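You operate a simulated robot arm through the tools that you are given. There is no shell and no other tool. Be economical: measure what you need, move in short steps, check, and stop when the job is done.

Carry out the task below with a simulated robot arm. There is one attempt and no reset: what you move stays moved.

Task
Take the shallow dish and leave it on the parts stand top. Take the 25 mm steel block from the front bench top and leave it on the front bench shelf. Put the belt carton labelled "L31" from the front bench top on the side bench top and the belt carton labelled "L46" on the near table top. Put the rest block on the front bench top away on the far table top. Take the card block on the front bench top and put it away on the free end of the grease shelf. Push the air box drawer shut. Put the paste pot on the packing stand. Any order will do. Set down upright: belt carton.

It is judged by the outcome, as a careful person would: the job done as asked, and still so three seconds after it is handed in. It fails if anything else is knocked over, pushed out of place, dropped, spilled or broken.

Robot
A 7-joint arm with a vacuum gripper on a trunk, on a base that drives. Base frame: it is fixed to the floor where the robot stands at the start and does not move with it; the origin is under the middle of the robot, x ahead of it, y to its left, z up. Readings come in m, degrees, newtons and seconds.
With the tool pointing down near the work surface it reaches from about 0.1 to 0.64 m from the robot's upright axis, wherever it stands. Its first joint turns from -115.0 to 115.0 degrees. Places, roughly: air box drawer [4.7, 3.5, 0.9]; belt carton [0.5, 0.5, 1]; card block [0.5, 1.5, 1]; far table top [12, -0.6, 1]; front bench shelf [0.8, 0.1, 0.3]; grease shelf (23x17 cm) [9.1, -0.56, 0.72]; near table top [3.3, -0.7, 1]; packing stand [9.7, 5.8, 0.8]; parts stand top [3.3, 3.2, 0.9]; paste pot [7.75, 5, 1]; rest block (9x6x5 cm) [0.5, 1.2, 0.9]; shallow dish (15x11x4 cm) [0.7, 0.2, 0.9]; side bench top [2, -3.7, 0.9]; steel block [0.75, 0.5, 1]. Payload 2.55 kg.
Tool frame: the origin (TCP) lies in the middle of the cups' lips, and z points out of the cups. The gripper has 1 cup of 0.044 m across, covering 0.044 by 0.044 m (tool x, y); the bellows give 0.02 m. With the vacuum on, a cup seals on a smooth face that it is pressed against (1 to 4 N); it does not hold porous or soft things. The pull reaches 55 N.
Orientation is that of the tool frame in the base frame, as a unit quaternion [w, x, y, z]. With the cups facing straight down, the tool's x points along the base's -x, its y along +y and its z along -z.

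Tools
- The arm moves only by the tool servo_tool. Its arguments are lists of equal length, an entry for each row: "suction": the vacuum: 1 switches it on, 0 off; "delta_pos": the shift along the base's x, y, z in mm, a list of three; "angular": the turn, a rotation vector about the base's x, y, z in degrees, a list of three. In form: {"suction": [suction, ...], "delta_pos": [[tx, ty, tz], ...], "angular": [[wx, wy, wz], ...]}. A call has 1 to 12 rows; each row shifts and turns the commanded pose from where the row before left it. Rows are played at 5 a second. More than 0.05 m and 8.6 degrees between two rows, or a gripper value outside its range, and nothing of the call is played. Where a pose cannot be reached the arm comes as near as it can. A force on the tool above 40 N (or 10 N above the force at the start of the call, whichever is more), or a blocked arm, ends the call early, and 0.2 s more pass. The pull builds up within a second once a cup has sealed. Time passes only in rows, and 0.2 s behind the last, so rows that do not move give it time. The reply holds the time, the measured pose of the TCP, the force on the tool along the base axes and the pull of the vacuum, in the units named above and with some noise, with the torque about the TCP (base axes, N m) and any sound that the robot's microphone picked up, and new pictures: "pictures" is both (left out), scene, wrist or none.
- Cameras (640 x 400 px; columns grow to the right, rows downward): "scene" is now at [0.0095, 0.1946, 1.8217]; the picture's right is [0.25, -0.97, 0.00], its down [-0.79, -0.20, -0.58] and it looks along [0.56, 0.14, -0.82] (base axes); focal length 264 px, centre (320, 200). "wrist" rides on the gripper at [0.081, 0.006, -0.172] in the tool frame; the picture's right is [-0.08, 1.00, 0.00], its down [-0.89, -0.07, -0.45] and it looks along [-0.44, -0.04, 0.90] (tool axes); focal length 256 px, centre (320, 200). There is no depth. A picture from a camera that has moved, and an enlarged one, comes with that camera's place and axes in the base frame and with its lens.
- slide_trunk(by): slides the trunk up (or, below 0, down) by that many m; the arm and the scene camera ride with it, the base frame stays. It gives what a move gives, with no picture.
- base_move(legs): drives the robot by 1 to 6 legs, each [ahead, left, turn to the left] in m, m and degrees, along the robot's own axes; the way and the turn of a leg run together, so that a leg with both is an arc; at most 1.5 m and 180 degrees a leg. The arm and the cameras ride along, it lands a little off, and it stops where it bumps. It gives what a move gives, and a new picture of the scene camera.
- pan_tilt(pan, tilt): turns the head with the scene camera to pan (to the left, within 155 degrees either way) and tilt (down, from -29 to 69), counted from straight ahead of the robot. It gives what a move gives, and a new picture of the scene camera.
- close_up(camera, box): a new picture of the part [left, top, right, bottom] of that camera's present view, enlarged. The clock stands still meanwhile.
- finish_job(): hands the job in; it is judged then, once.

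Go step by step. Nothing tells you exact positions but the pictures and the camera data: compare them with the known pose of the tool, close in by small moves and look again before you grip or let go. The budget is 217 turns and 260 pictures, counting those below and the enlarged ones. Unless the task says otherwise, let go and move clear before handing in, and close with one line.

The tools are called as a command line: name --argument value ..., lists and objects as JSON in quotes. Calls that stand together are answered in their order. servo_tool: Moves the arm, as the interface text tells. Its arguments: {"type":"object","properties":{"suction":{"type":"array"},"delta_pos":{"type":"array"},"angular":{"type":"array"},"pictures":{"type":"string","enum":["both","scene","wrist","none"]}},"required":["suction","delta_pos","angular"]} The other tools are called the same way: slide_trunk (by) slides the trunk up or down; base_move (legs) drives the base; pan_tilt (pan, tilt) turns the head that bears the scene camera; close_up (camera, box) takes an enlarged picture of a part of a camera's view; finish_job () hands the job in.

At the start:

```text
time: 0.0
tcp_pos: [0.2371, 0.319, 1.1391]
tcp_rot: [0.001, 0.0, 1.0, -0.001]
force: [0.4, -0.5, -0.3]
torque: [-0.02, -0.01, -0.02]
pull: 0.0
trunk travel left (down, up): [-0.925, 0.065]
robot x, y, heading: [0.0003, 0.0037, -0.0]
head pan, tilt: [14.3, 54.7]
```

scene: 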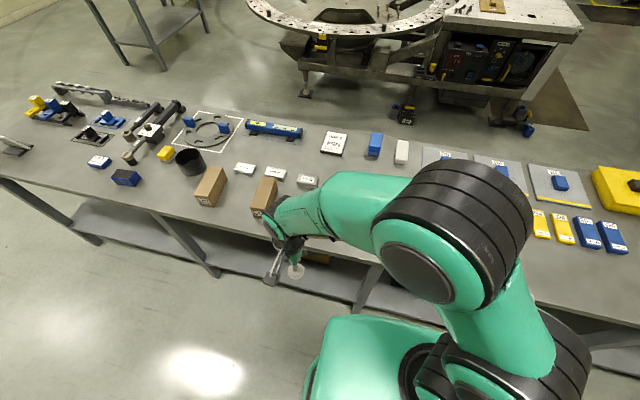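
wrist: 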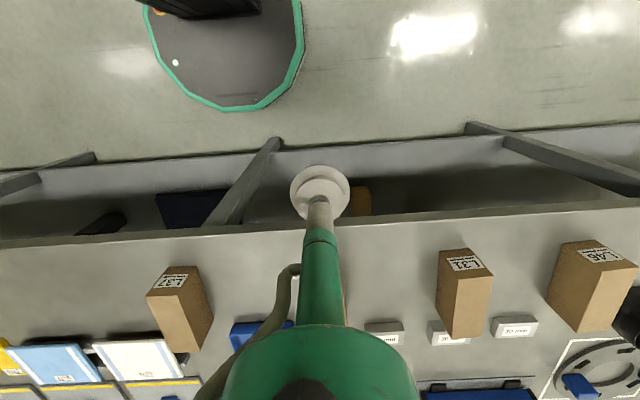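

I see the front bench with cartons, labelled blocks and tools. I'll take enlarged views to identify the items first.

close_up --camera "wrist" --box '[320, 200, 640, 400]'

close_up --camera "scene" --box '[0, 60, 340, 272]'

pan_tilt --pan 0 --tilt 50

pan_tilt --pan 60 --tilt 35

```text
2.00 times, centred on (480, 300) of wrist
camera zoom: at [0.1564, 0.3256, 1.3123], right [0.08, 1.0, 0.0], down [0.89, -0.07, 0.45], along [0.44, -0.04, -0.9], focal length 512 px, centre (0, 0)
```

zoom: 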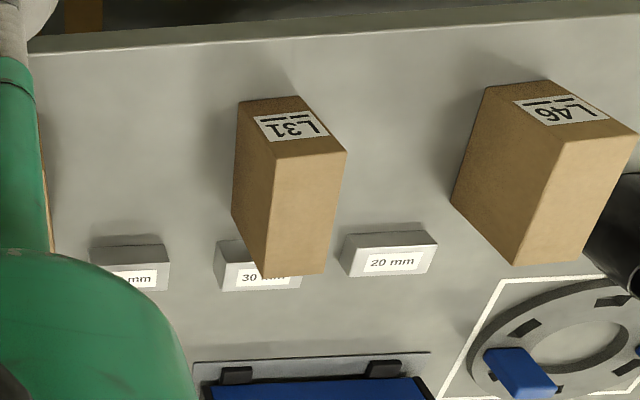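

```text
1.88 times, centred on (170, 166) of scene
camera zoom: at [0.0095, 0.1946, 1.8217], right [0.25, -0.97, 0.0], down [-0.79, -0.2, -0.58], along [0.56, 0.14, -0.82], focal length 497 px, centre (602, 264)
```

zoom: 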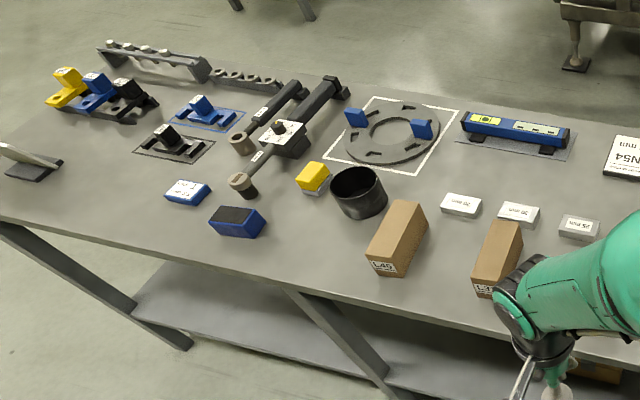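

```text
time: 0.8
tcp_pos: [0.2374, 0.3186, 1.1394]
tcp_rot: [0.0, 0.0, 1.0, 0.0]
force: [0.0, 0.5, -0.3]
torque: [-0.04, 0.0, -0.01]
pull: 0.0
trunk travel left (down, up): [-0.925, 0.065]
robot x, y, heading: [-0.0023, 0.0002, 0.0]
head pan, tilt: [0.0, 50.0]
camera scene: at [0.0164, 0.1769, 1.8278], right [0.0, -1.0, 0.0], down [-0.77, 0.0, -0.64], along [0.64, 0.0, -0.77], focal length 264 px, centre (320, 200)
```

scene: 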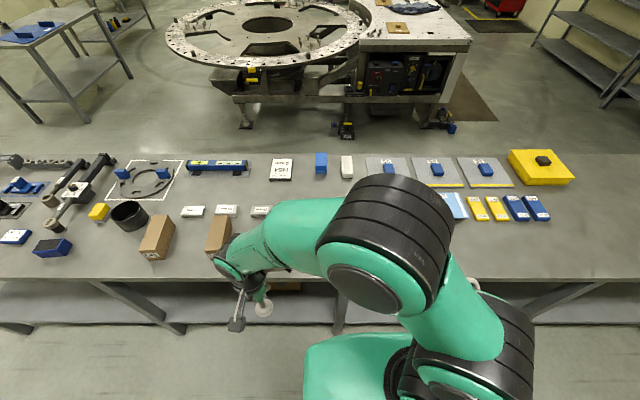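

```text
time: 2.1
tcp_pos: [0.2376, 0.3186, 1.1381]
tcp_rot: [0.0, 0.0, 1.0, 0.0]
force: [0.3, 0.2, -0.7]
torque: [-0.05, 0.0, 0.03]
pull: 0.1
trunk travel left (down, up): [-0.925, 0.065]
robot x, y, heading: [0.0007, 0.0004, -0.1]
head pan, tilt: [60.0, 35.0]
camera scene: at [-0.0165, 0.253, 1.8495], right [0.87, -0.5, 0.0], down [-0.29, -0.5, -0.82], along [0.41, 0.71, -0.57], focal length 264 px, centre (320, 200)
```

scene: 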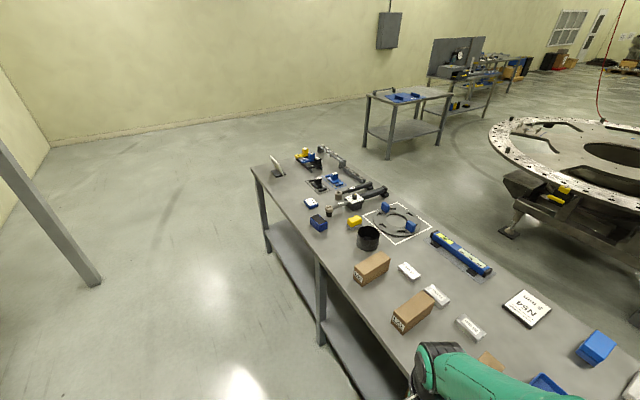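

The blue-and-black block is the rest block and the white-topped blue block is likely the card block. Next I survey the surroundings for the destinations.

pan_tilt --pan 35 --tilt 10

pan_tilt --pan 0 --tilt 15

pan_tilt --pan -60 --tilt 20

pan_tilt --pan -110 --tilt 25

```text
time: 3.0
tcp_pos: [0.2371, 0.3183, 1.1384]
tcp_rot: [0.0, 0.0, 1.0, -0.001]
force: [-0.8, 0.0, -0.2]
torque: [-0.02, 0.0, 0.0]
pull: 0.1
trunk travel left (down, up): [-0.925, 0.065]
robot x, y, heading: [-0.0008, 0.001, 0.1]
head pan, tilt: [35.0, 10.0]
camera scene: at [0.0155, 0.2302, 1.8896], right [0.57, -0.82, 0.0], down [-0.14, -0.1, -0.98], along [0.81, 0.57, -0.17], focal length 264 px, centre (320, 200)
```

scene: 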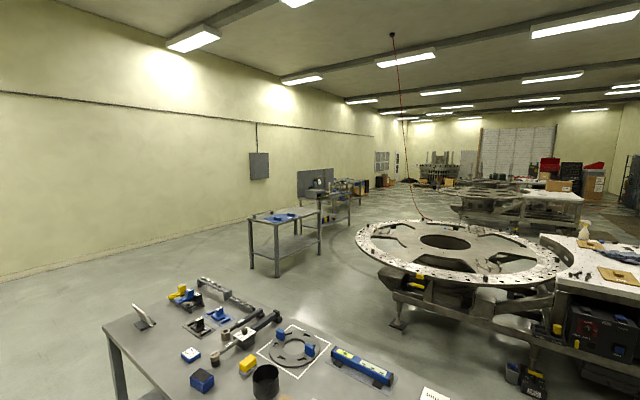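

```text
time: 4.0
tcp_pos: [0.2374, 0.3187, 1.1393]
tcp_rot: [0.0, 0.0, 1.0, 0.0]
force: [-0.3, -0.2, -0.6]
torque: [-0.03, 0.01, 0.01]
pull: 0.0
trunk travel left (down, up): [-0.925, 0.065]
robot x, y, heading: [-0.0029, -0.0023, -0.1]
head pan, tilt: [0.0, 15.0]
camera scene: at [0.0328, 0.1769, 1.8816], right [0.0, -1.0, 0.0], down [-0.26, 0.0, -0.97], along [0.97, 0.0, -0.26], focal length 264 px, centre (320, 200)
```

scene: 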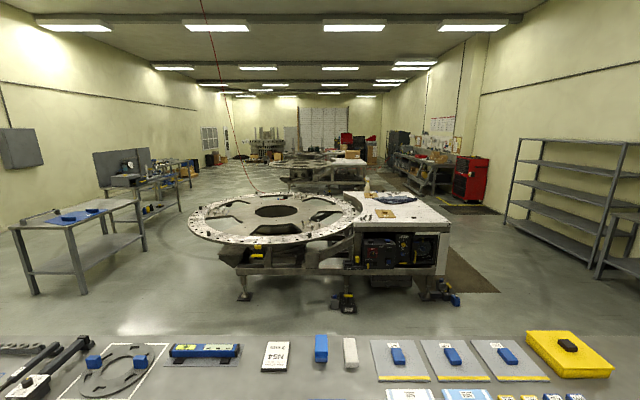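

```text
time: 5.3
tcp_pos: [0.2387, 0.3193, 1.139]
tcp_rot: [0.0, 0.0, 1.0, 0.0]
force: [-0.2, 0.2, -0.9]
torque: [-0.01, 0.02, -0.03]
pull: 0.1
trunk travel left (down, up): [-0.925, 0.065]
robot x, y, heading: [-0.0003, 0.003, 0.0]
head pan, tilt: [-60.0, 20.0]
camera scene: at [-0.014, 0.0962, 1.8734], right [-0.87, -0.5, 0.0], down [-0.17, 0.3, -0.94], along [0.47, -0.81, -0.34], focal length 264 px, centre (320, 200)
```

scene: 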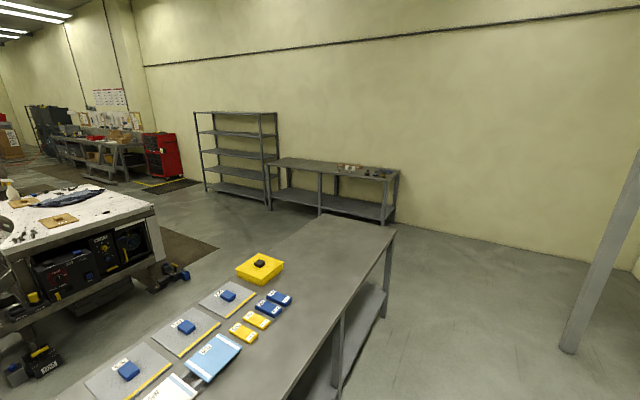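

```text
time: 6.5
tcp_pos: [0.239, 0.3194, 1.1393]
tcp_rot: [0.0, 0.0, 1.0, 0.0]
force: [0.2, -0.2, -0.7]
torque: [-0.01, -0.01, 0.0]
pull: 0.1
trunk travel left (down, up): [-0.925, 0.065]
robot x, y, heading: [-0.0008, -0.0006, 0.1]
head pan, tilt: [-110.0, 25.0]
camera scene: at [-0.092, 0.0902, 1.8654], right [-0.94, 0.34, 0.0], down [0.14, 0.4, -0.91], along [-0.31, -0.85, -0.42], focal length 264 px, centre (320, 200)
```

scene: 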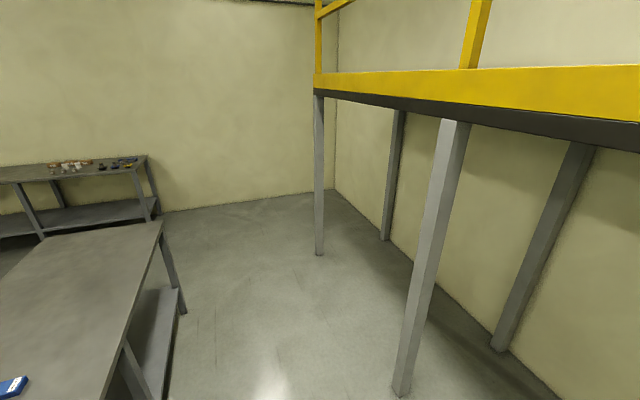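

The near table is the white one by the ring, the side bench stands along the right wall, and the parts stand is at front left. I'll drive closer to the bench and start with the 25 mm block.

base_move --legs '[[0.0, 0.3, 0], [0.1, 0, 0]]'

pan_tilt --pan 0 --tilt 60

```text
time: 9.2
tcp_pos: [0.3346, 0.6149, 1.1383]
tcp_rot: [0.001, -0.002, 1.0, 0.001]
force: [0.0, 0.6, 1.0]
torque: [0.02, -0.03, -0.04]
pull: 0.0
trunk travel left (down, up): [-0.925, 0.065]
robot x, y, heading: [0.0985, 0.2941, 0.2]
head pan, tilt: [-110.0, 25.0]
camera scene: at [0.0064, 0.3854, 1.8654], right [-0.94, 0.34, 0.0], down [0.14, 0.4, -0.91], along [-0.31, -0.85, -0.42], focal length 264 px, centre (320, 200)
```

scene: 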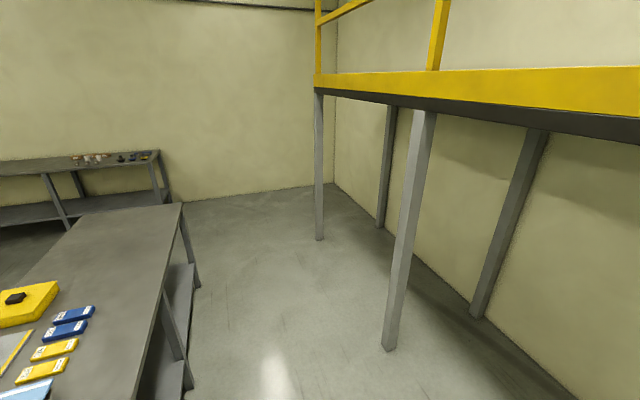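

```text
time: 11.1
tcp_pos: [0.335, 0.6143, 1.1394]
tcp_rot: [0.0, -0.001, 1.0, 0.0]
force: [-0.6, -0.1, 0.0]
torque: [0.02, 0.01, 0.02]
pull: 0.0
trunk travel left (down, up): [-0.925, 0.065]
robot x, y, heading: [0.1007, 0.2949, 0.3]
head pan, tilt: [0.0, 60.0]
camera scene: at [0.104, 0.4721, 1.8153], right [0.0, -1.0, 0.0], down [-0.87, 0.0, -0.5], along [0.5, 0.0, -0.87], focal length 264 px, centre (320, 200)
```

scene: 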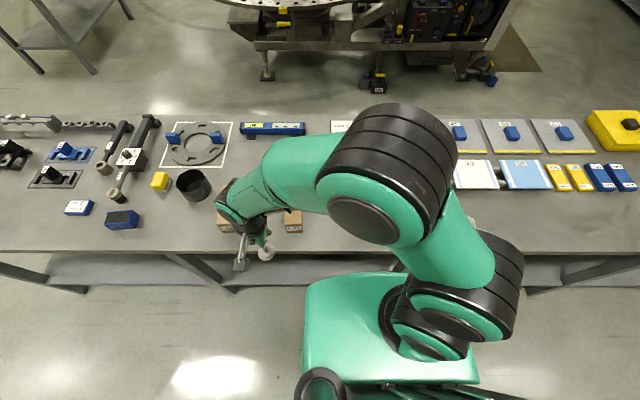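

Moving the tool out over the labelled blocks to view them with the wrist camera.

servo_tool --suction '[0, 0, 0, 0, 0, 0, 0]' --delta_pos '[[35, -26, 0], [40, -26, 0], [40, -26, 0], [40, -26, 0], [40, -26, 0], [40, -26, 0], [40, -26, 0]]' --angular '[[0, 0, 0], [0, 0, 0], [0, 0, 0], [0, 0, 0], [0, 0, 0], [0, 0, 0], [0, 0, 0]]' --pictures "both"

```text
time: 12.7
tcp_pos: [0.6121, 0.432, 1.1395]
tcp_rot: [-0.001, -0.002, 1.0, 0.0]
force: [0.9, 0.4, -0.2]
torque: [-0.01, 0.01, -0.01]
pull: 0.1
trunk travel left (down, up): [-0.925, 0.065]
robot x, y, heading: [0.0945, 0.296, 0.4]
head pan, tilt: [0.0, 60.0]
camera scene: at [0.1064, 0.4711, 1.8154], right [0.0, -1.0, 0.0], down [-0.87, 0.0, -0.5], along [0.5, 0.0, -0.87], focal length 264 px, centre (320, 200)
camera wrist: at [0.5311, 0.4384, 1.3135], right [0.08, 1.0, 0.0], down [0.89, -0.07, 0.44], along [0.44, -0.03, -0.9], focal length 256 px, centre (320, 200)
```

scene: 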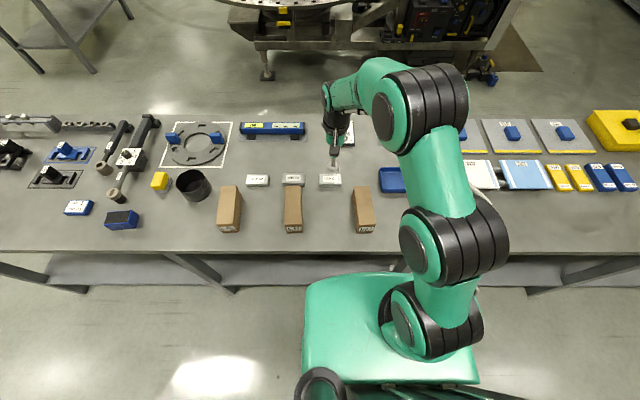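
wrist: 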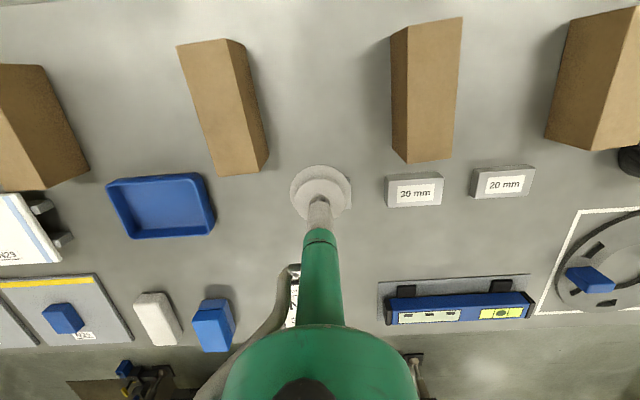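

The 25 mm block should be at about (0.72, 0.432). I check its label and move over it.

close_up --camera "scene" --box '[200, 150, 420, 240]'

servo_tool --suction '[0, 0, 0, 0, 0, 0, 0]' --delta_pos '[[40, 0, 0], [40, 0, 0], [28, 1, -30], [0, 0, -40], [0, 0, -40], [0, 0, -40], [0, 0, -20]]' --angular '[[0, 0, 0], [0, 0, 0], [0, 0, 0], [0, 0, 0], [0, 0, 0], [0, 0, 0], [0, 0, 0]]' --pictures "both"

```text
2.91 times, centred on (310, 195) of scene
camera zoom: at [0.1064, 0.4711, 1.8154], right [0.0, -1.0, 0.0], down [-0.87, 0.0, -0.5], along [0.5, 0.0, -0.87], focal length 768 px, centre (349, 214)
```

zoom: 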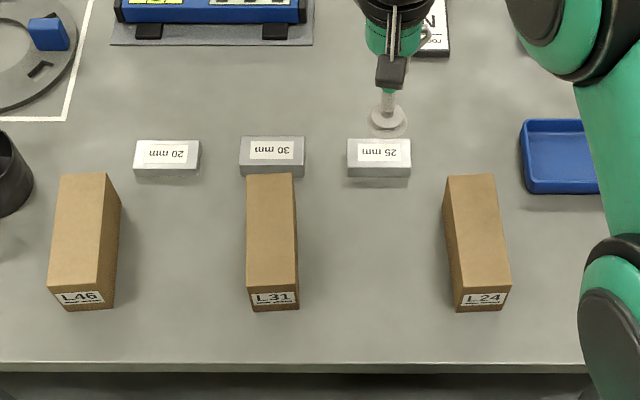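

```text
time: 14.3
tcp_pos: [0.7029, 0.4293, 0.9569]
tcp_rot: [0.0, -0.002, 1.0, -0.001]
force: [-0.5, -0.4, -0.7]
torque: [0.0, 0.01, 0.03]
pull: 0.3
out of reach, approached as far as the arm can: row 2, 3
trunk travel left (down, up): [-0.925, 0.065]
robot x, y, heading: [0.0952, 0.2959, 0.2]
head pan, tilt: [0.0, 60.0]
camera scene: at [0.1044, 0.4722, 1.8153], right [0.0, -1.0, 0.0], down [-0.87, 0.0, -0.5], along [0.5, 0.0, -0.87], focal length 264 px, centre (320, 200)
camera wrist: at [0.6209, 0.4356, 1.1313], right [0.08, 1.0, 0.0], down [0.89, -0.07, 0.45], along [0.44, -0.03, -0.9], focal length 256 px, centre (320, 200)
```

scene: 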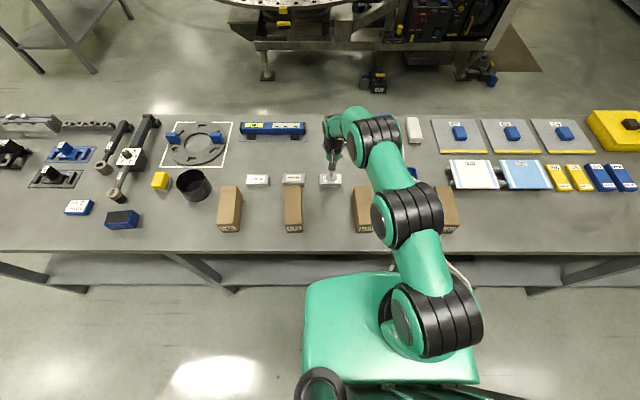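
wrist: 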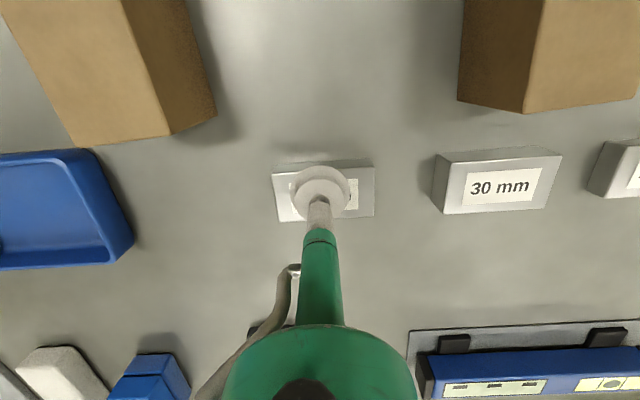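

Cup is nearly over the 25 mm block. Shifting 16 mm forward and descending gently with vacuum on.

servo_tool --suction '[1, 1, 1, 1, 1, 1]' --delta_pos '[[16, 2, 0], [0, 0, -20], [0, 0, -10], [0, 0, -6], [0, 0, -4], [0, 0, 0]]' --angular '[[0, 0, 0], [0, 0, 0], [0, 0, 0], [0, 0, 0], [0, 0, 0], [0, 0, 0]]' --pictures "wrist"

```text
time: 15.7
tcp_pos: [0.7179, 0.4311, 0.9236]
tcp_rot: [0.004, -0.001, 1.0, 0.002]
force: [-7.1, -3.5, 29.2]
torque: [-0.15, 0.31, -0.06]
pull: 55.0
trunk travel left (down, up): [-0.925, 0.065]
robot x, y, heading: [0.0954, 0.2946, 0.5]
head pan, tilt: [0.0, 60.0]
camera wrist: at [0.635, 0.4375, 1.0964], right [0.08, 1.0, 0.0], down [0.89, -0.07, 0.45], along [0.45, -0.03, -0.89], focal length 256 px, centre (320, 200)
```

wrist: 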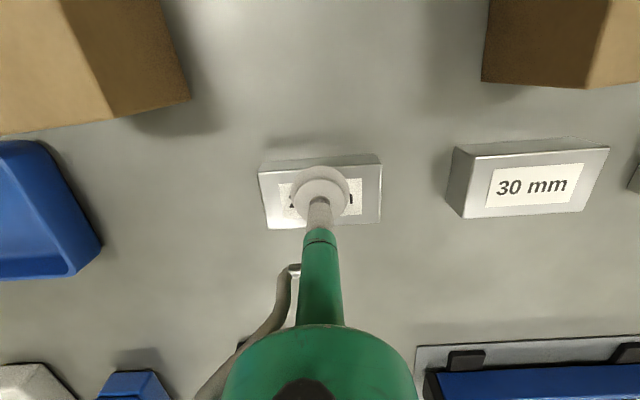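

Block is held. Lifting it and backing the base away from the bench so I can view the shelf.

servo_tool --suction '[1, 1, 1, 1, 1]' --delta_pos '[[0, 0, 15], [0, 0, 40], [0, 0, 40], [0, 0, 40], [0, 0, 40]]' --angular '[[0, 0, 0], [0, 0, 0], [0, 0, 0], [0, 0, 0], [0, 0, 0]]' --pictures "none"

base_move --legs '[[-0.7, 0, 0]]'

pan_tilt --pan 0 --tilt 45

```text
time: 16.9
tcp_pos: [0.7019, 0.4275, 1.084]
tcp_rot: [-0.007, -0.001, 1.0, -0.002]
force: [-3.8, 0.0, -11.6]
torque: [0.04, -0.11, 0.0]
pull: 55.0
out of reach, approached as far as the arm can: row 5
trunk travel left (down, up): [-0.925, 0.065]
robot x, y, heading: [0.0976, 0.2931, 0.4]
head pan, tilt: [0.0, 60.0]
```

```text
time: 20.7
tcp_pos: [0.013, 0.4261, 1.0879]
tcp_rot: [0.0, -0.001, 1.0, 0.0]
force: [0.0, -0.1, -8.6]
torque: [0.02, 0.07, -0.03]
pull: 54.8
trunk travel left (down, up): [-0.925, 0.065]
robot x, y, heading: [-0.5959, 0.2951, 0.2]
head pan, tilt: [0.0, 60.0]
camera scene: at [-0.5904, 0.4706, 1.8152], right [0.0, -1.0, 0.0], down [-0.87, 0.0, -0.5], along [0.5, 0.0, -0.87], focal length 264 px, centre (320, 200)
```

scene: 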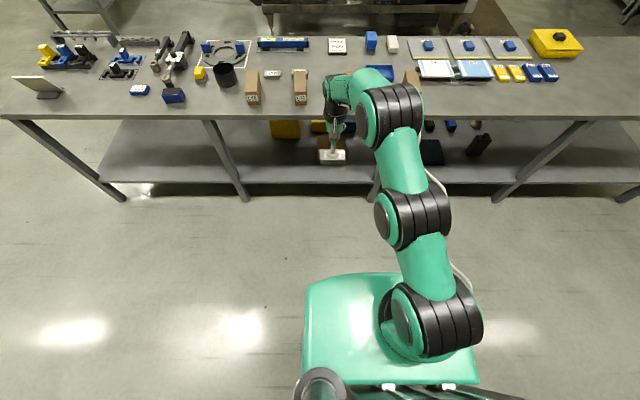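

```text
time: 21.5
tcp_pos: [0.0124, 0.4263, 1.0859]
tcp_rot: [-0.001, -0.001, 1.0, 0.0]
force: [0.3, -0.2, -8.7]
torque: [-0.01, 0.04, 0.03]
pull: 55.5
trunk travel left (down, up): [-0.925, 0.065]
robot x, y, heading: [-0.5965, 0.2898, 0.2]
head pan, tilt: [0.0, 45.0]
camera scene: at [-0.5755, 0.4706, 1.8346], right [0.0, -1.0, 0.0], down [-0.71, 0.0, -0.71], along [0.71, 0.0, -0.71], focal length 264 px, centre (320, 200)
```

scene: 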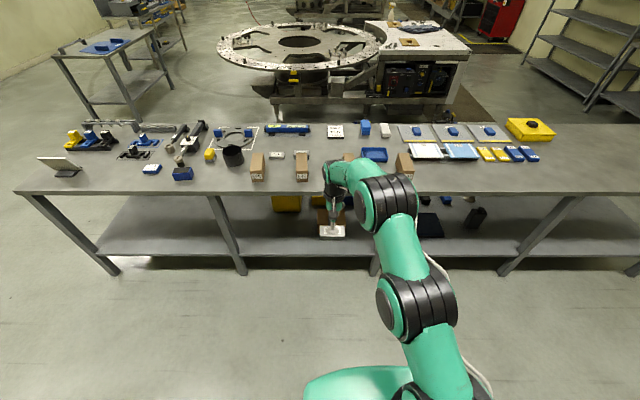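

The shelf's left bay (y about 1.0 to 1.95) is empty and the arm is nearly level, so it fits under the bench top. Driving left, then lowering the trunk.

base_move --legs '[[0, 1.0, 0]]'

slide_trunk --by -0.64

pan_tilt --pan 0 --tilt 35

close_up --camera "wrist" --box '[0, 0, 640, 400]'

```text
time: 26.7
tcp_pos: [0.0149, 1.4178, 1.0862]
tcp_rot: [0.0, 0.002, 1.0, 0.0]
force: [-1.0, 0.1, -8.5]
torque: [0.0, 0.07, 0.0]
pull: 54.4
trunk travel left (down, up): [-0.925, 0.065]
robot x, y, heading: [-0.5956, 1.2867, -0.2]
head pan, tilt: [0.0, 45.0]
camera scene: at [-0.5728, 1.4661, 1.8347], right [-0.01, -1.0, 0.0], down [-0.71, 0.0, -0.71], along [0.71, 0.0, -0.71], focal length 264 px, centre (320, 200)
```

scene: 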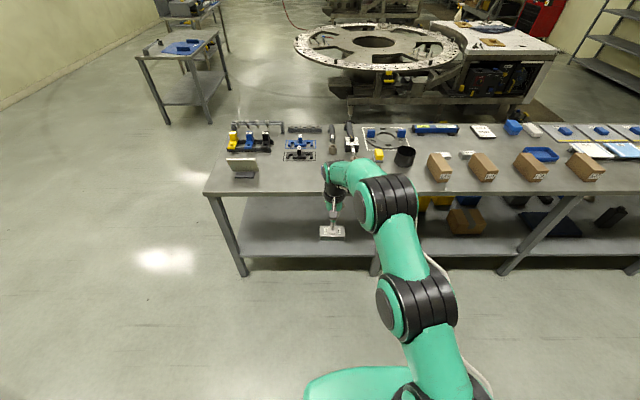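

```text
refused: -0.64 is not a number from -0.4 to 0.4
```

```text
time: 27.4
tcp_pos: [0.0146, 1.4184, 1.0865]
tcp_rot: [-0.001, 0.002, 1.0, 0.0]
force: [-0.3, -0.7, -8.7]
torque: [-0.02, 0.07, 0.02]
pull: 55.1
trunk travel left (down, up): [-0.925, 0.065]
robot x, y, heading: [-0.594, 1.2917, -0.3]
head pan, tilt: [0.0, 35.0]
camera scene: at [-0.566, 1.466, 1.8495], right [-0.01, -1.0, 0.0], down [-0.57, 0.0, -0.82], along [0.82, 0.0, -0.57], focal length 264 px, centre (320, 200)
```

scene: 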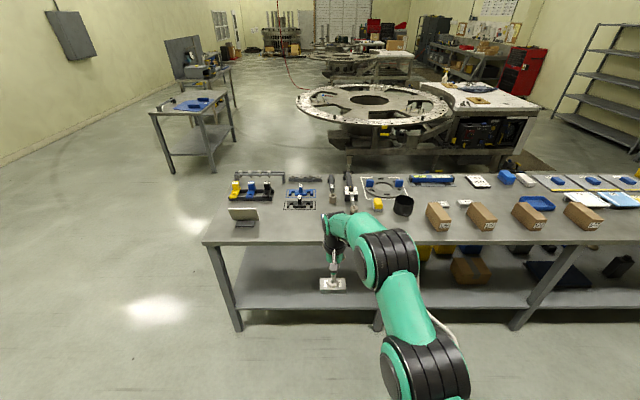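

```text
1.00 times, centred on (320, 200) of wrist (not enlarged: the box is as wide or as high as the picture)
camera zoom: at [-0.0662, 1.4252, 1.2601], right [0.08, 1.0, 0.0], down [0.89, -0.07, 0.44], along [0.44, -0.04, -0.9], focal length 256 px, centre (320, 200)
```

zoom: 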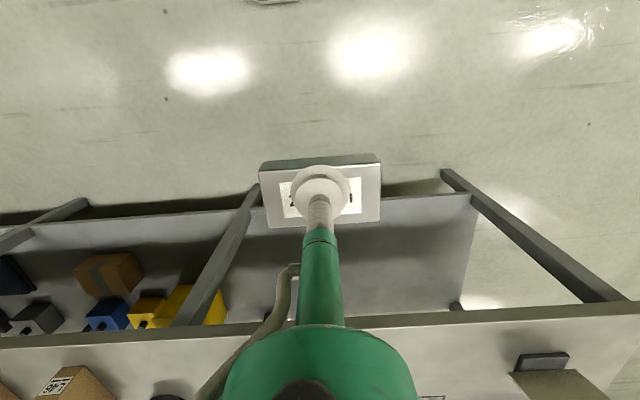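

The bay ahead is clear. Lowering the trunk in two slides.

slide_trunk --by -0.4

slide_trunk --by -0.2

pan_tilt --pan 0 --tilt 35

close_up --camera "wrist" --box '[0, 0, 640, 400]'

```text
time: 31.2
tcp_pos: [0.0146, 1.4178, 0.6864]
tcp_rot: [-0.001, 0.003, 1.0, -0.001]
force: [-0.1, 0.5, -9.2]
torque: [0.0, 0.04, -0.02]
pull: 54.5
trunk travel left (down, up): [-0.525, 0.465]
robot x, y, heading: [-0.5961, 1.2898, -0.4]
head pan, tilt: [0.0, 35.0]
```

```text
time: 33.4
tcp_pos: [0.0146, 1.4186, 0.4866]
tcp_rot: [-0.001, 0.003, 1.0, 0.0]
force: [0.3, -0.1, -9.3]
torque: [-0.01, 0.01, -0.03]
pull: 55.3
trunk travel left (down, up): [-0.325, 0.665]
robot x, y, heading: [-0.596, 1.2863, -0.3]
head pan, tilt: [0.0, 35.0]
```

```text
time: 34.0
tcp_pos: [0.0148, 1.4178, 0.4863]
tcp_rot: [0.0, 0.002, 1.0, 0.0]
force: [-0.3, 0.0, -9.3]
torque: [-0.02, 0.06, 0.0]
pull: 54.2
trunk travel left (down, up): [-0.325, 0.665]
robot x, y, heading: [-0.5966, 1.287, -0.5]
head pan, tilt: [0.0, 35.0]
camera scene: at [-0.5664, 1.4658, 1.2495], right [-0.01, -1.0, 0.0], down [-0.57, 0.0, -0.82], along [0.82, 0.0, -0.57], focal length 264 px, centre (320, 200)
```

scene: 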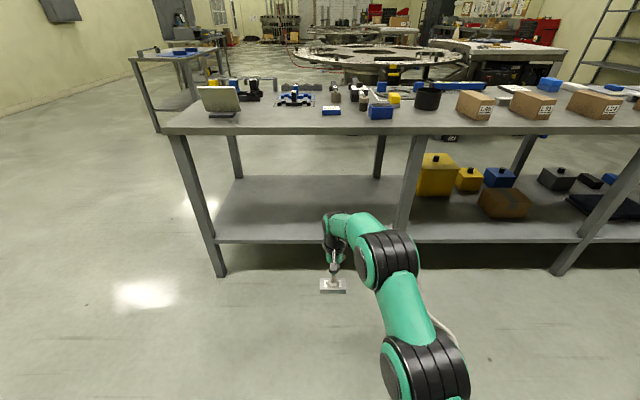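

```text
1.00 times, centred on (320, 200) of wrist (not enlarged: the box is as wide or as high as the picture)
camera zoom: at [-0.0665, 1.4251, 0.6603], right [0.08, 1.0, 0.0], down [0.89, -0.07, 0.44], along [0.44, -0.04, -0.9], focal length 256 px, centre (320, 200)
```

zoom: 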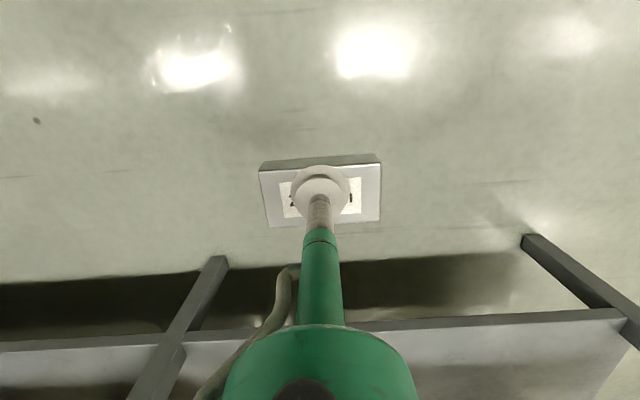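

The shelf bay is clear between its legs; driving 0.5 m ahead puts the block over the shelf about 10 cm in.

base_move --legs '[[0.52, 0, 0.3]]'

servo_tool --suction '[1, 1, 1]' --delta_pos '[[0, 0, -30], [0, 0, -30], [0, 0, -10]]' --angular '[[0, 0, 0], [0, 0, 0], [0, 0, 0]]' --pictures "wrist"

```text
time: 37.0
tcp_pos: [0.5031, 1.4185, 0.4664]
tcp_rot: [-0.027, -0.003, 1.0, -0.007]
force: [-0.1, 0.3, -9.1]
torque: [-0.01, 0.02, 0.01]
pull: 55.0
trunk travel left (down, up): [-0.325, 0.665]
robot x, y, heading: [-0.0887, 1.289, 0.1]
head pan, tilt: [0.0, 35.0]
stopped in leg 1: the robot was blocked; the commanded pose is now the measured one
camera scene: at [-0.0586, 1.4645, 1.25], right [0.0, -1.0, 0.0], down [-0.57, 0.0, -0.82], along [0.82, 0.0, -0.57], focal length 264 px, centre (320, 200)
```

scene: 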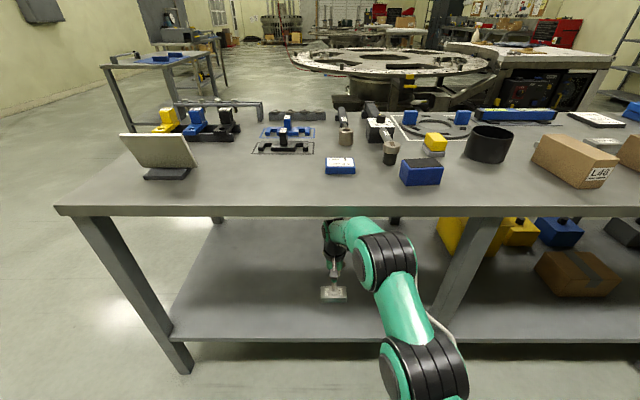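

```text
time: 37.8
tcp_pos: [0.5051, 1.4192, 0.3991]
tcp_rot: [-0.023, -0.002, 1.0, -0.004]
force: [0.5, -0.2, -9.1]
torque: [-0.01, 0.01, 0.01]
pull: 55.4
trunk travel left (down, up): [-0.325, 0.665]
robot x, y, heading: [-0.0857, 1.2854, 0.0]
head pan, tilt: [0.0, 35.0]
camera wrist: at [0.4324, 1.4271, 0.5757], right [0.07, 1.0, -0.01], down [0.91, -0.06, 0.4], along [0.4, -0.04, -0.91], focal length 256 px, centre (320, 200)
```

wrist: 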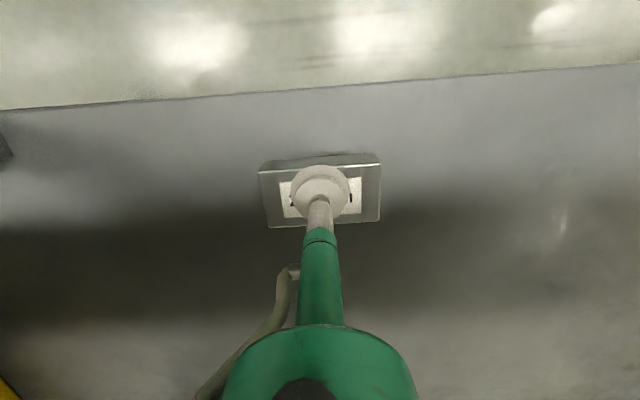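

A light touch under the bench edge tilted the tool about 2.6 degrees. I correct that and lower toward the shelf.

servo_tool --suction '[1, 1, 1, 1]' --delta_pos '[[0, 0, -20], [0, 0, -10], [0, 0, -5], [0, 0, 0]]' --angular '[[0, -2.6, 0], [0, 0, 0], [0, 0, 0], [0, 0, 0]]' --pictures "wrist"

```text
time: 38.8
tcp_pos: [0.5054, 1.4192, 0.3646]
tcp_rot: [0.0, -0.002, 1.0, -0.006]
force: [0.8, -0.5, -8.5]
torque: [0.0, 0.06, 0.02]
pull: 54.7
trunk travel left (down, up): [-0.325, 0.665]
robot x, y, heading: [-0.0863, 1.2839, 0.0]
head pan, tilt: [0.0, 35.0]
camera wrist: at [0.424, 1.4271, 0.5372], right [0.07, 1.0, -0.01], down [0.89, -0.06, 0.45], along [0.44, -0.04, -0.89], focal length 256 px, centre (320, 200)
```

wrist: 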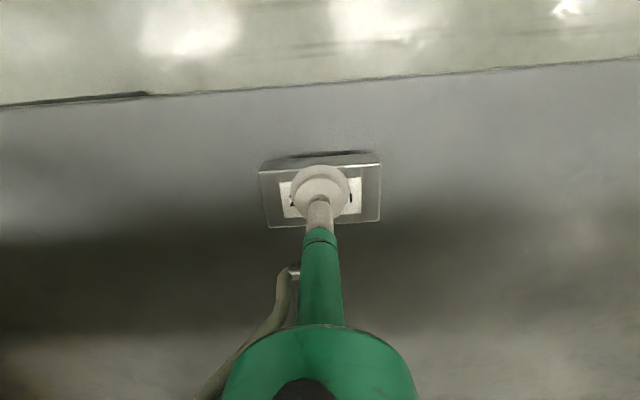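

Shadow shows it is close to the shelf; stepping down in small increments.

servo_tool --suction '[1, 1, 1, 1]' --delta_pos '[[0, 0, -5], [0, 0, -5], [0, 0, -4], [0, 0, 0]]' --angular '[[0, 0, 0], [0, 0, 0], [0, 0, 0], [0, 0, 0]]' --pictures "none"

```text
time: 39.8
tcp_pos: [0.5045, 1.419, 0.3501]
tcp_rot: [0.0, -0.003, 1.0, -0.006]
force: [0.3, 0.7, -8.4]
torque: [-0.02, 0.05, -0.02]
pull: 54.8
trunk travel left (down, up): [-0.325, 0.665]
robot x, y, heading: [-0.0839, 1.2852, -0.3]
head pan, tilt: [0.0, 35.0]
```

servo_tool --suction '[1, 1, 1, 1]' --delta_pos '[[0, 0, -4], [0, 0, -4], [0, 0, -4], [0, 0, 0]]' --angular '[[0, 0, 0], [0, 0, 0], [0, 0, 0], [0, 0, 0]]' --pictures "wrist"

```text
time: 40.8
tcp_pos: [0.5055, 1.4184, 0.3376]
tcp_rot: [0.0, -0.002, 1.0, -0.006]
force: [-0.8, -0.5, -9.2]
torque: [-0.03, 0.02, -0.05]
pull: 54.8
trunk travel left (down, up): [-0.325, 0.665]
robot x, y, heading: [-0.0899, 1.2854, 0.3]
head pan, tilt: [0.0, 35.0]
camera wrist: at [0.4242, 1.4269, 0.5114], right [0.07, 1.0, -0.01], down [0.89, -0.06, 0.45], along [0.44, -0.04, -0.9], focal length 256 px, centre (320, 200)
```

wrist: 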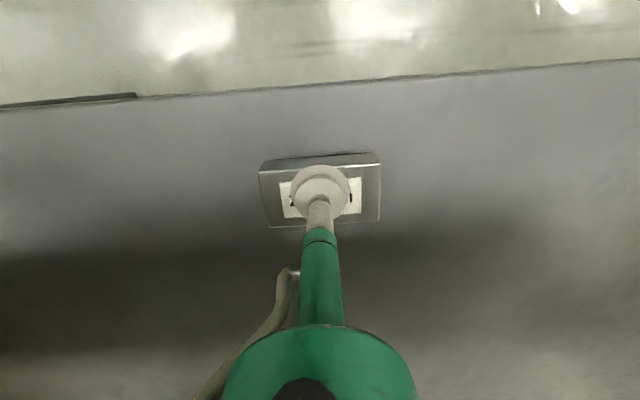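

servo_tool --suction '[1, 1, 1]' --delta_pos '[[0, 0, -3], [0, 0, -3], [0, 0, 0]]' --angular '[[0, 0, 0], [0, 0, 0], [0, 0, 0]]' --pictures "none"

servo_tool --suction '[1, 1, 1]' --delta_pos '[[0, 0, -3], [0, 0, 0], [0, 0, 0]]' --angular '[[0, 0, 0], [0, 0, 0], [0, 0, 0]]' --pictures "none"

```text
time: 41.6
tcp_pos: [0.5051, 1.4192, 0.3331]
tcp_rot: [0.0, -0.002, 1.0, -0.005]
force: [0.3, -0.6, -8.3]
torque: [0.01, 0.01, 0.03]
pull: 55.4
trunk travel left (down, up): [-0.325, 0.665]
robot x, y, heading: [-0.0833, 1.2883, 0.2]
head pan, tilt: [0.0, 35.0]
```

```text
time: 42.4
tcp_pos: [0.5055, 1.4181, 0.3295]
tcp_rot: [0.0, -0.002, 1.0, -0.005]
force: [-0.5, -0.4, -8.5]
torque: [-0.02, 0.02, 0.0]
pull: 54.6
trunk travel left (down, up): [-0.325, 0.665]
robot x, y, heading: [-0.0844, 1.2885, -0.0]
head pan, tilt: [0.0, 35.0]
```

servo_tool --suction '[1, 1, 1, 1]' --delta_pos '[[0, 0, -3], [0, 0, -3], [0, 0, -2], [0, 0, 0]]' --angular '[[0, 0, 0], [0, 0, 0], [0, 0, 0], [0, 0, 0]]' --pictures "none"

close_up --camera "wrist" --box '[220, 130, 420, 255]'

```text
time: 43.4
tcp_pos: [0.5071, 1.4192, 0.325]
tcp_rot: [0.003, -0.003, 1.0, -0.004]
force: [-6.9, -1.2, 18.4]
torque: [0.41, -0.16, 0.13]
pull: 54.4
trunk travel left (down, up): [-0.325, 0.665]
robot x, y, heading: [-0.0865, 1.2869, 0.1]
head pan, tilt: [0.0, 35.0]
```

```text
3.20 times, centred on (320, 192) of wrist
camera zoom: at [0.4242, 1.4269, 0.4975], right [0.07, 1.0, -0.01], down [0.89, -0.06, 0.45], along [0.45, -0.04, -0.89], focal length 819 px, centre (320, 224)
```

zoom: 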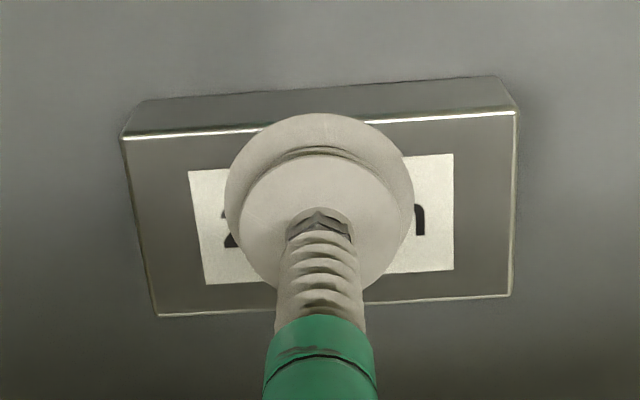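

Block rests on the shelf. Releasing, raising a little and backing out.

servo_tool --suction '[0, 0, 0, 0, 0, 0, 0]' --delta_pos '[[0, 0, 2], [0, 0, 0], [0, 0, 0], [0, 0, 0], [0, 0, 10], [0, 0, 20], [0, 0, 30]]' --angular '[[0, 0, 0], [0, 0, 0], [0, 0, 0], [0, 0, 0], [0, 0, 0], [0, 0, 0], [0, 0, 0]]' --pictures "wrist"

base_move --legs '[[-0.5, 0, 0]]'

slide_trunk --by 0.4

slide_trunk --by 0.26

```text
time: 45.0
tcp_pos: [0.5049, 1.4186, 0.382]
tcp_rot: [-0.001, -0.002, 1.0, -0.006]
force: [0.2, 0.8, -0.8]
torque: [0.01, 0.01, 0.04]
pull: 0.2
trunk travel left (down, up): [-0.325, 0.665]
robot x, y, heading: [-0.0872, 1.2891, 0.3]
head pan, tilt: [0.0, 35.0]
camera wrist: at [0.4238, 1.4269, 0.5565], right [0.07, 1.0, -0.01], down [0.89, -0.06, 0.45], along [0.44, -0.04, -0.9], focal length 256 px, centre (320, 200)
```

wrist: 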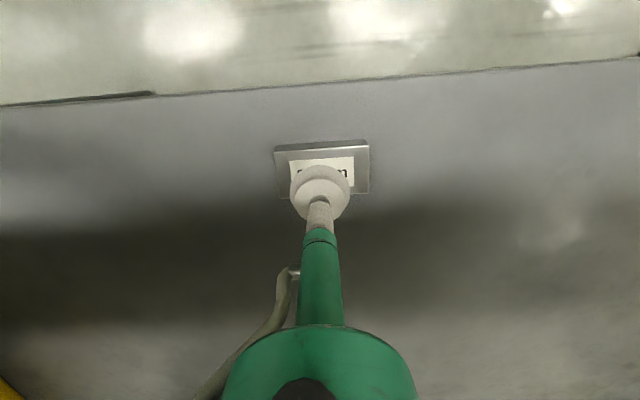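

```text
time: 47.9
tcp_pos: [0.008, 1.418, 0.3829]
tcp_rot: [0.0, -0.003, 1.0, -0.005]
force: [0.2, 0.6, 0.1]
torque: [-0.03, -0.01, 0.02]
pull: 0.0
trunk travel left (down, up): [-0.325, 0.665]
robot x, y, heading: [-0.5851, 1.2845, 0.1]
head pan, tilt: [0.0, 35.0]
camera scene: at [-0.5568, 1.4634, 1.2496], right [0.0, -1.0, 0.0], down [-0.57, 0.0, -0.82], along [0.82, 0.0, -0.57], focal length 264 px, centre (320, 200)
```

scene: 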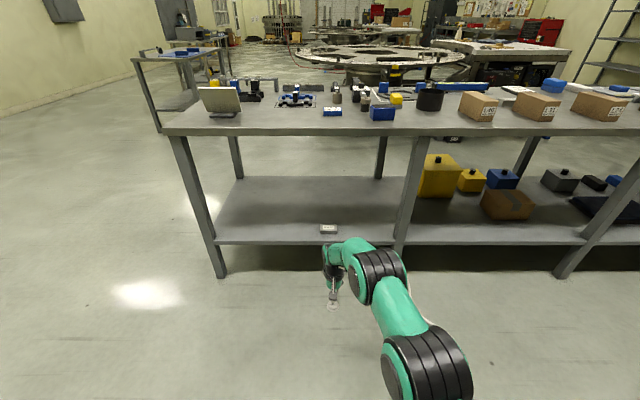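

```text
time: 51.8
tcp_pos: [0.0085, 1.4175, 0.7835]
tcp_rot: [0.0, -0.003, 1.0, -0.005]
force: [-0.1, 0.6, -0.3]
torque: [0.01, 0.03, 0.01]
pull: 0.0
trunk travel left (down, up): [-0.725, 0.265]
robot x, y, heading: [-0.5821, 1.2832, 0.3]
head pan, tilt: [0.0, 35.0]
```

```text
time: 54.4
tcp_pos: [0.0082, 1.4177, 1.0432]
tcp_rot: [0.0, -0.003, 1.0, -0.005]
force: [-0.1, 0.3, -0.4]
torque: [0.02, -0.02, -0.01]
pull: 0.0
trunk travel left (down, up): [-0.985, 0.005]
robot x, y, heading: [-0.5811, 1.2871, -0.2]
head pan, tilt: [0.0, 35.0]
```

The block stays on the shelf. I now look closely at the card block and rest block.

pan_tilt --pan 0 --tilt 40

close_up --camera "scene" --box '[200, 120, 440, 270]'

```text
time: 55.1
tcp_pos: [0.008, 1.4176, 1.044]
tcp_rot: [0.0, -0.002, 1.0, -0.005]
force: [-0.2, 0.3, 0.3]
torque: [-0.01, 0.01, 0.0]
pull: 0.0
trunk travel left (down, up): [-0.985, 0.005]
robot x, y, heading: [-0.5841, 1.2855, 0.0]
head pan, tilt: [0.0, 40.0]
camera scene: at [-0.5598, 1.4635, 1.902], right [0.0, -1.0, 0.0], down [-0.64, 0.0, -0.77], along [0.77, 0.0, -0.64], focal length 264 px, centre (320, 200)
```

scene: 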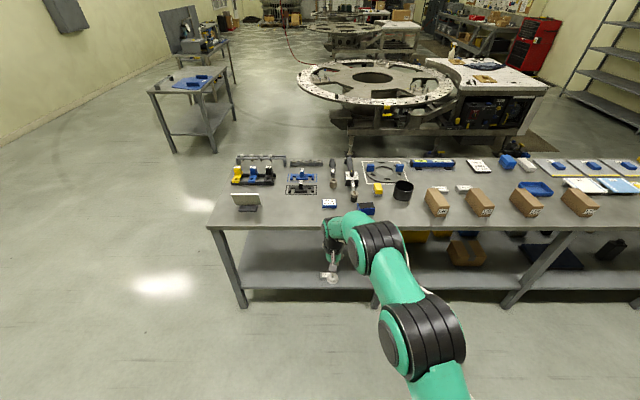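

```text
2.67 times, centred on (320, 195) of scene
camera zoom: at [-0.5598, 1.4635, 1.902], right [0.0, -1.0, 0.0], down [-0.64, 0.0, -0.77], along [0.77, 0.0, -0.64], focal length 704 px, centre (320, 213)
```

zoom: 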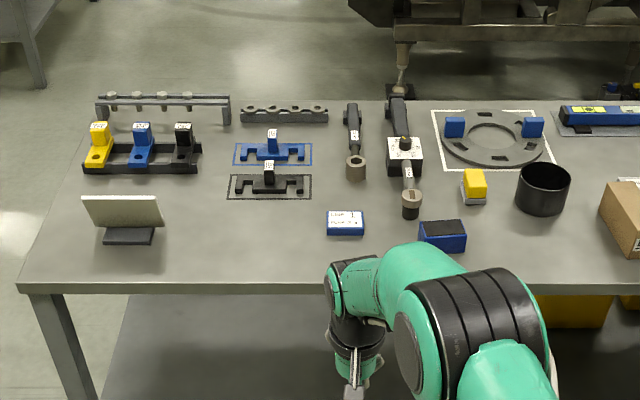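

The card block is at about (0.58, 1.41). Driving forward to bring the tool over it.

base_move --legs '[[0.56, 0, 0]]'

close_up --camera "wrist" --box '[0, 0, 640, 400]'

```text
time: 58.3
tcp_pos: [0.5633, 1.4184, 1.0436]
tcp_rot: [0.0, -0.004, 1.0, -0.006]
force: [-0.5, -0.1, -0.1]
torque: [-0.01, 0.01, -0.02]
pull: 0.1
trunk travel left (down, up): [-0.985, 0.005]
robot x, y, heading: [-0.0282, 1.2863, 0.0]
head pan, tilt: [0.0, 40.0]
camera scene: at [-0.0049, 1.4648, 1.902], right [0.0, -1.0, 0.0], down [-0.64, 0.0, -0.77], along [0.77, 0.0, -0.64], focal length 264 px, centre (320, 200)
```

scene: 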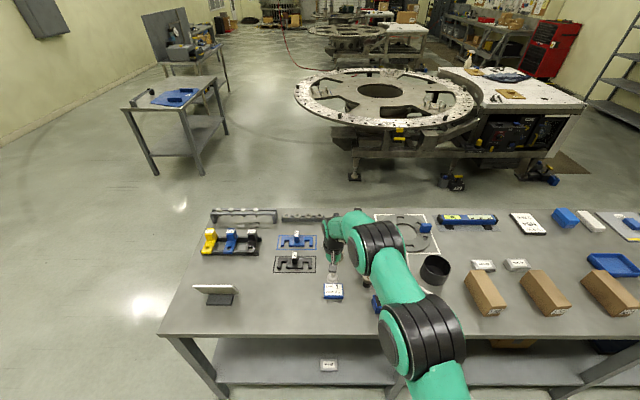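

```text
1.00 times, centred on (320, 200) of wrist (not enlarged: the box is as wide or as high as the picture)
camera zoom: at [0.4818, 1.4279, 1.2168], right [0.07, 1.0, -0.01], down [0.89, -0.06, 0.45], along [0.45, -0.04, -0.89], focal length 256 px, centre (320, 200)
```

zoom: 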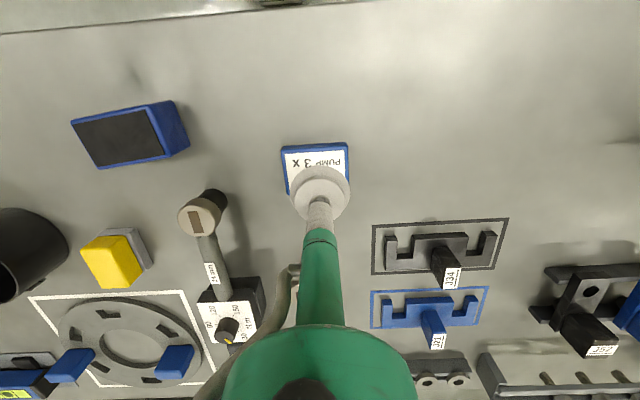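

Card block centre is about (0.583, 1.415). Descending onto it with vacuum on.

servo_tool --suction '[1, 1, 1, 1, 1]' --delta_pos '[[20, -3, -40], [0, 0, -35], [0, 0, -10], [0, 0, -6], [0, 0, 0]]' --angular '[[0, 0, 0], [0, 0, 0], [0, 0, 0], [0, 0, 0], [0, 0, 0]]' --pictures "wrist"

```text
time: 59.5
tcp_pos: [0.5843, 1.4161, 0.9517]
tcp_rot: [0.002, -0.002, 1.0, -0.005]
force: [-0.4, -0.1, -0.7]
torque: [0.01, -0.02, 0.02]
pull: 0.1
trunk travel left (down, up): [-0.985, 0.005]
robot x, y, heading: [-0.0264, 1.2868, -0.1]
head pan, tilt: [0.0, 40.0]
camera wrist: at [0.502, 1.4246, 1.1253], right [0.07, 1.0, -0.01], down [0.89, -0.06, 0.45], along [0.45, -0.04, -0.89], focal length 256 px, centre (320, 200)
```

wrist: 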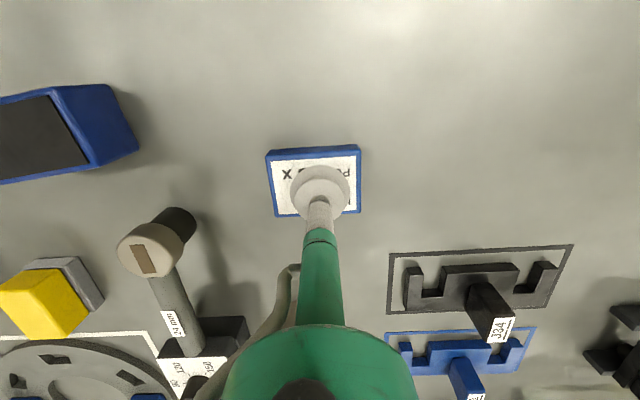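

servo_tool --suction '[1, 1, 1, 1, 1, 1]' --delta_pos '[[0, -2, -5], [0, 0, -4], [0, 0, -4], [0, 0, -3], [0, 0, 0], [0, 0, 0]]' --angular '[[0, 0, 0], [0, 0, 0], [0, 0, 0], [0, 0, 0], [0, 0, 0], [0, 0, 0]]' --pictures "none"

```text
time: 60.9
tcp_pos: [0.5828, 1.4133, 0.9357]
tcp_rot: [0.001, -0.004, 1.0, -0.006]
force: [-0.6, -0.4, -0.5]
torque: [0.01, -0.02, 0.02]
pull: 0.1
trunk travel left (down, up): [-0.985, 0.005]
robot x, y, heading: [-0.0294, 1.2852, 0.1]
head pan, tilt: [0.0, 40.0]
```

servo_tool --suction '[1, 1, 1, 1, 1, 1]' --delta_pos '[[0, 0, -4], [0, 0, -3], [0, 0, -3], [0, 0, -2], [0, 0, 0], [0, 0, 0]]' --angular '[[0, 0, 0], [0, 0, 0], [0, 0, 0], [0, 0, 0], [0, 0, 0], [0, 0, 0]]' --pictures "none"

```text
time: 62.3
tcp_pos: [0.5839, 1.4143, 0.9238]
tcp_rot: [0.0, -0.003, 1.0, -0.005]
force: [-0.1, 0.4, 0.0]
torque: [-0.01, 0.03, 0.0]
pull: 55.0
trunk travel left (down, up): [-0.985, 0.005]
robot x, y, heading: [-0.0317, 1.2887, 0.1]
head pan, tilt: [0.0, 40.0]
```

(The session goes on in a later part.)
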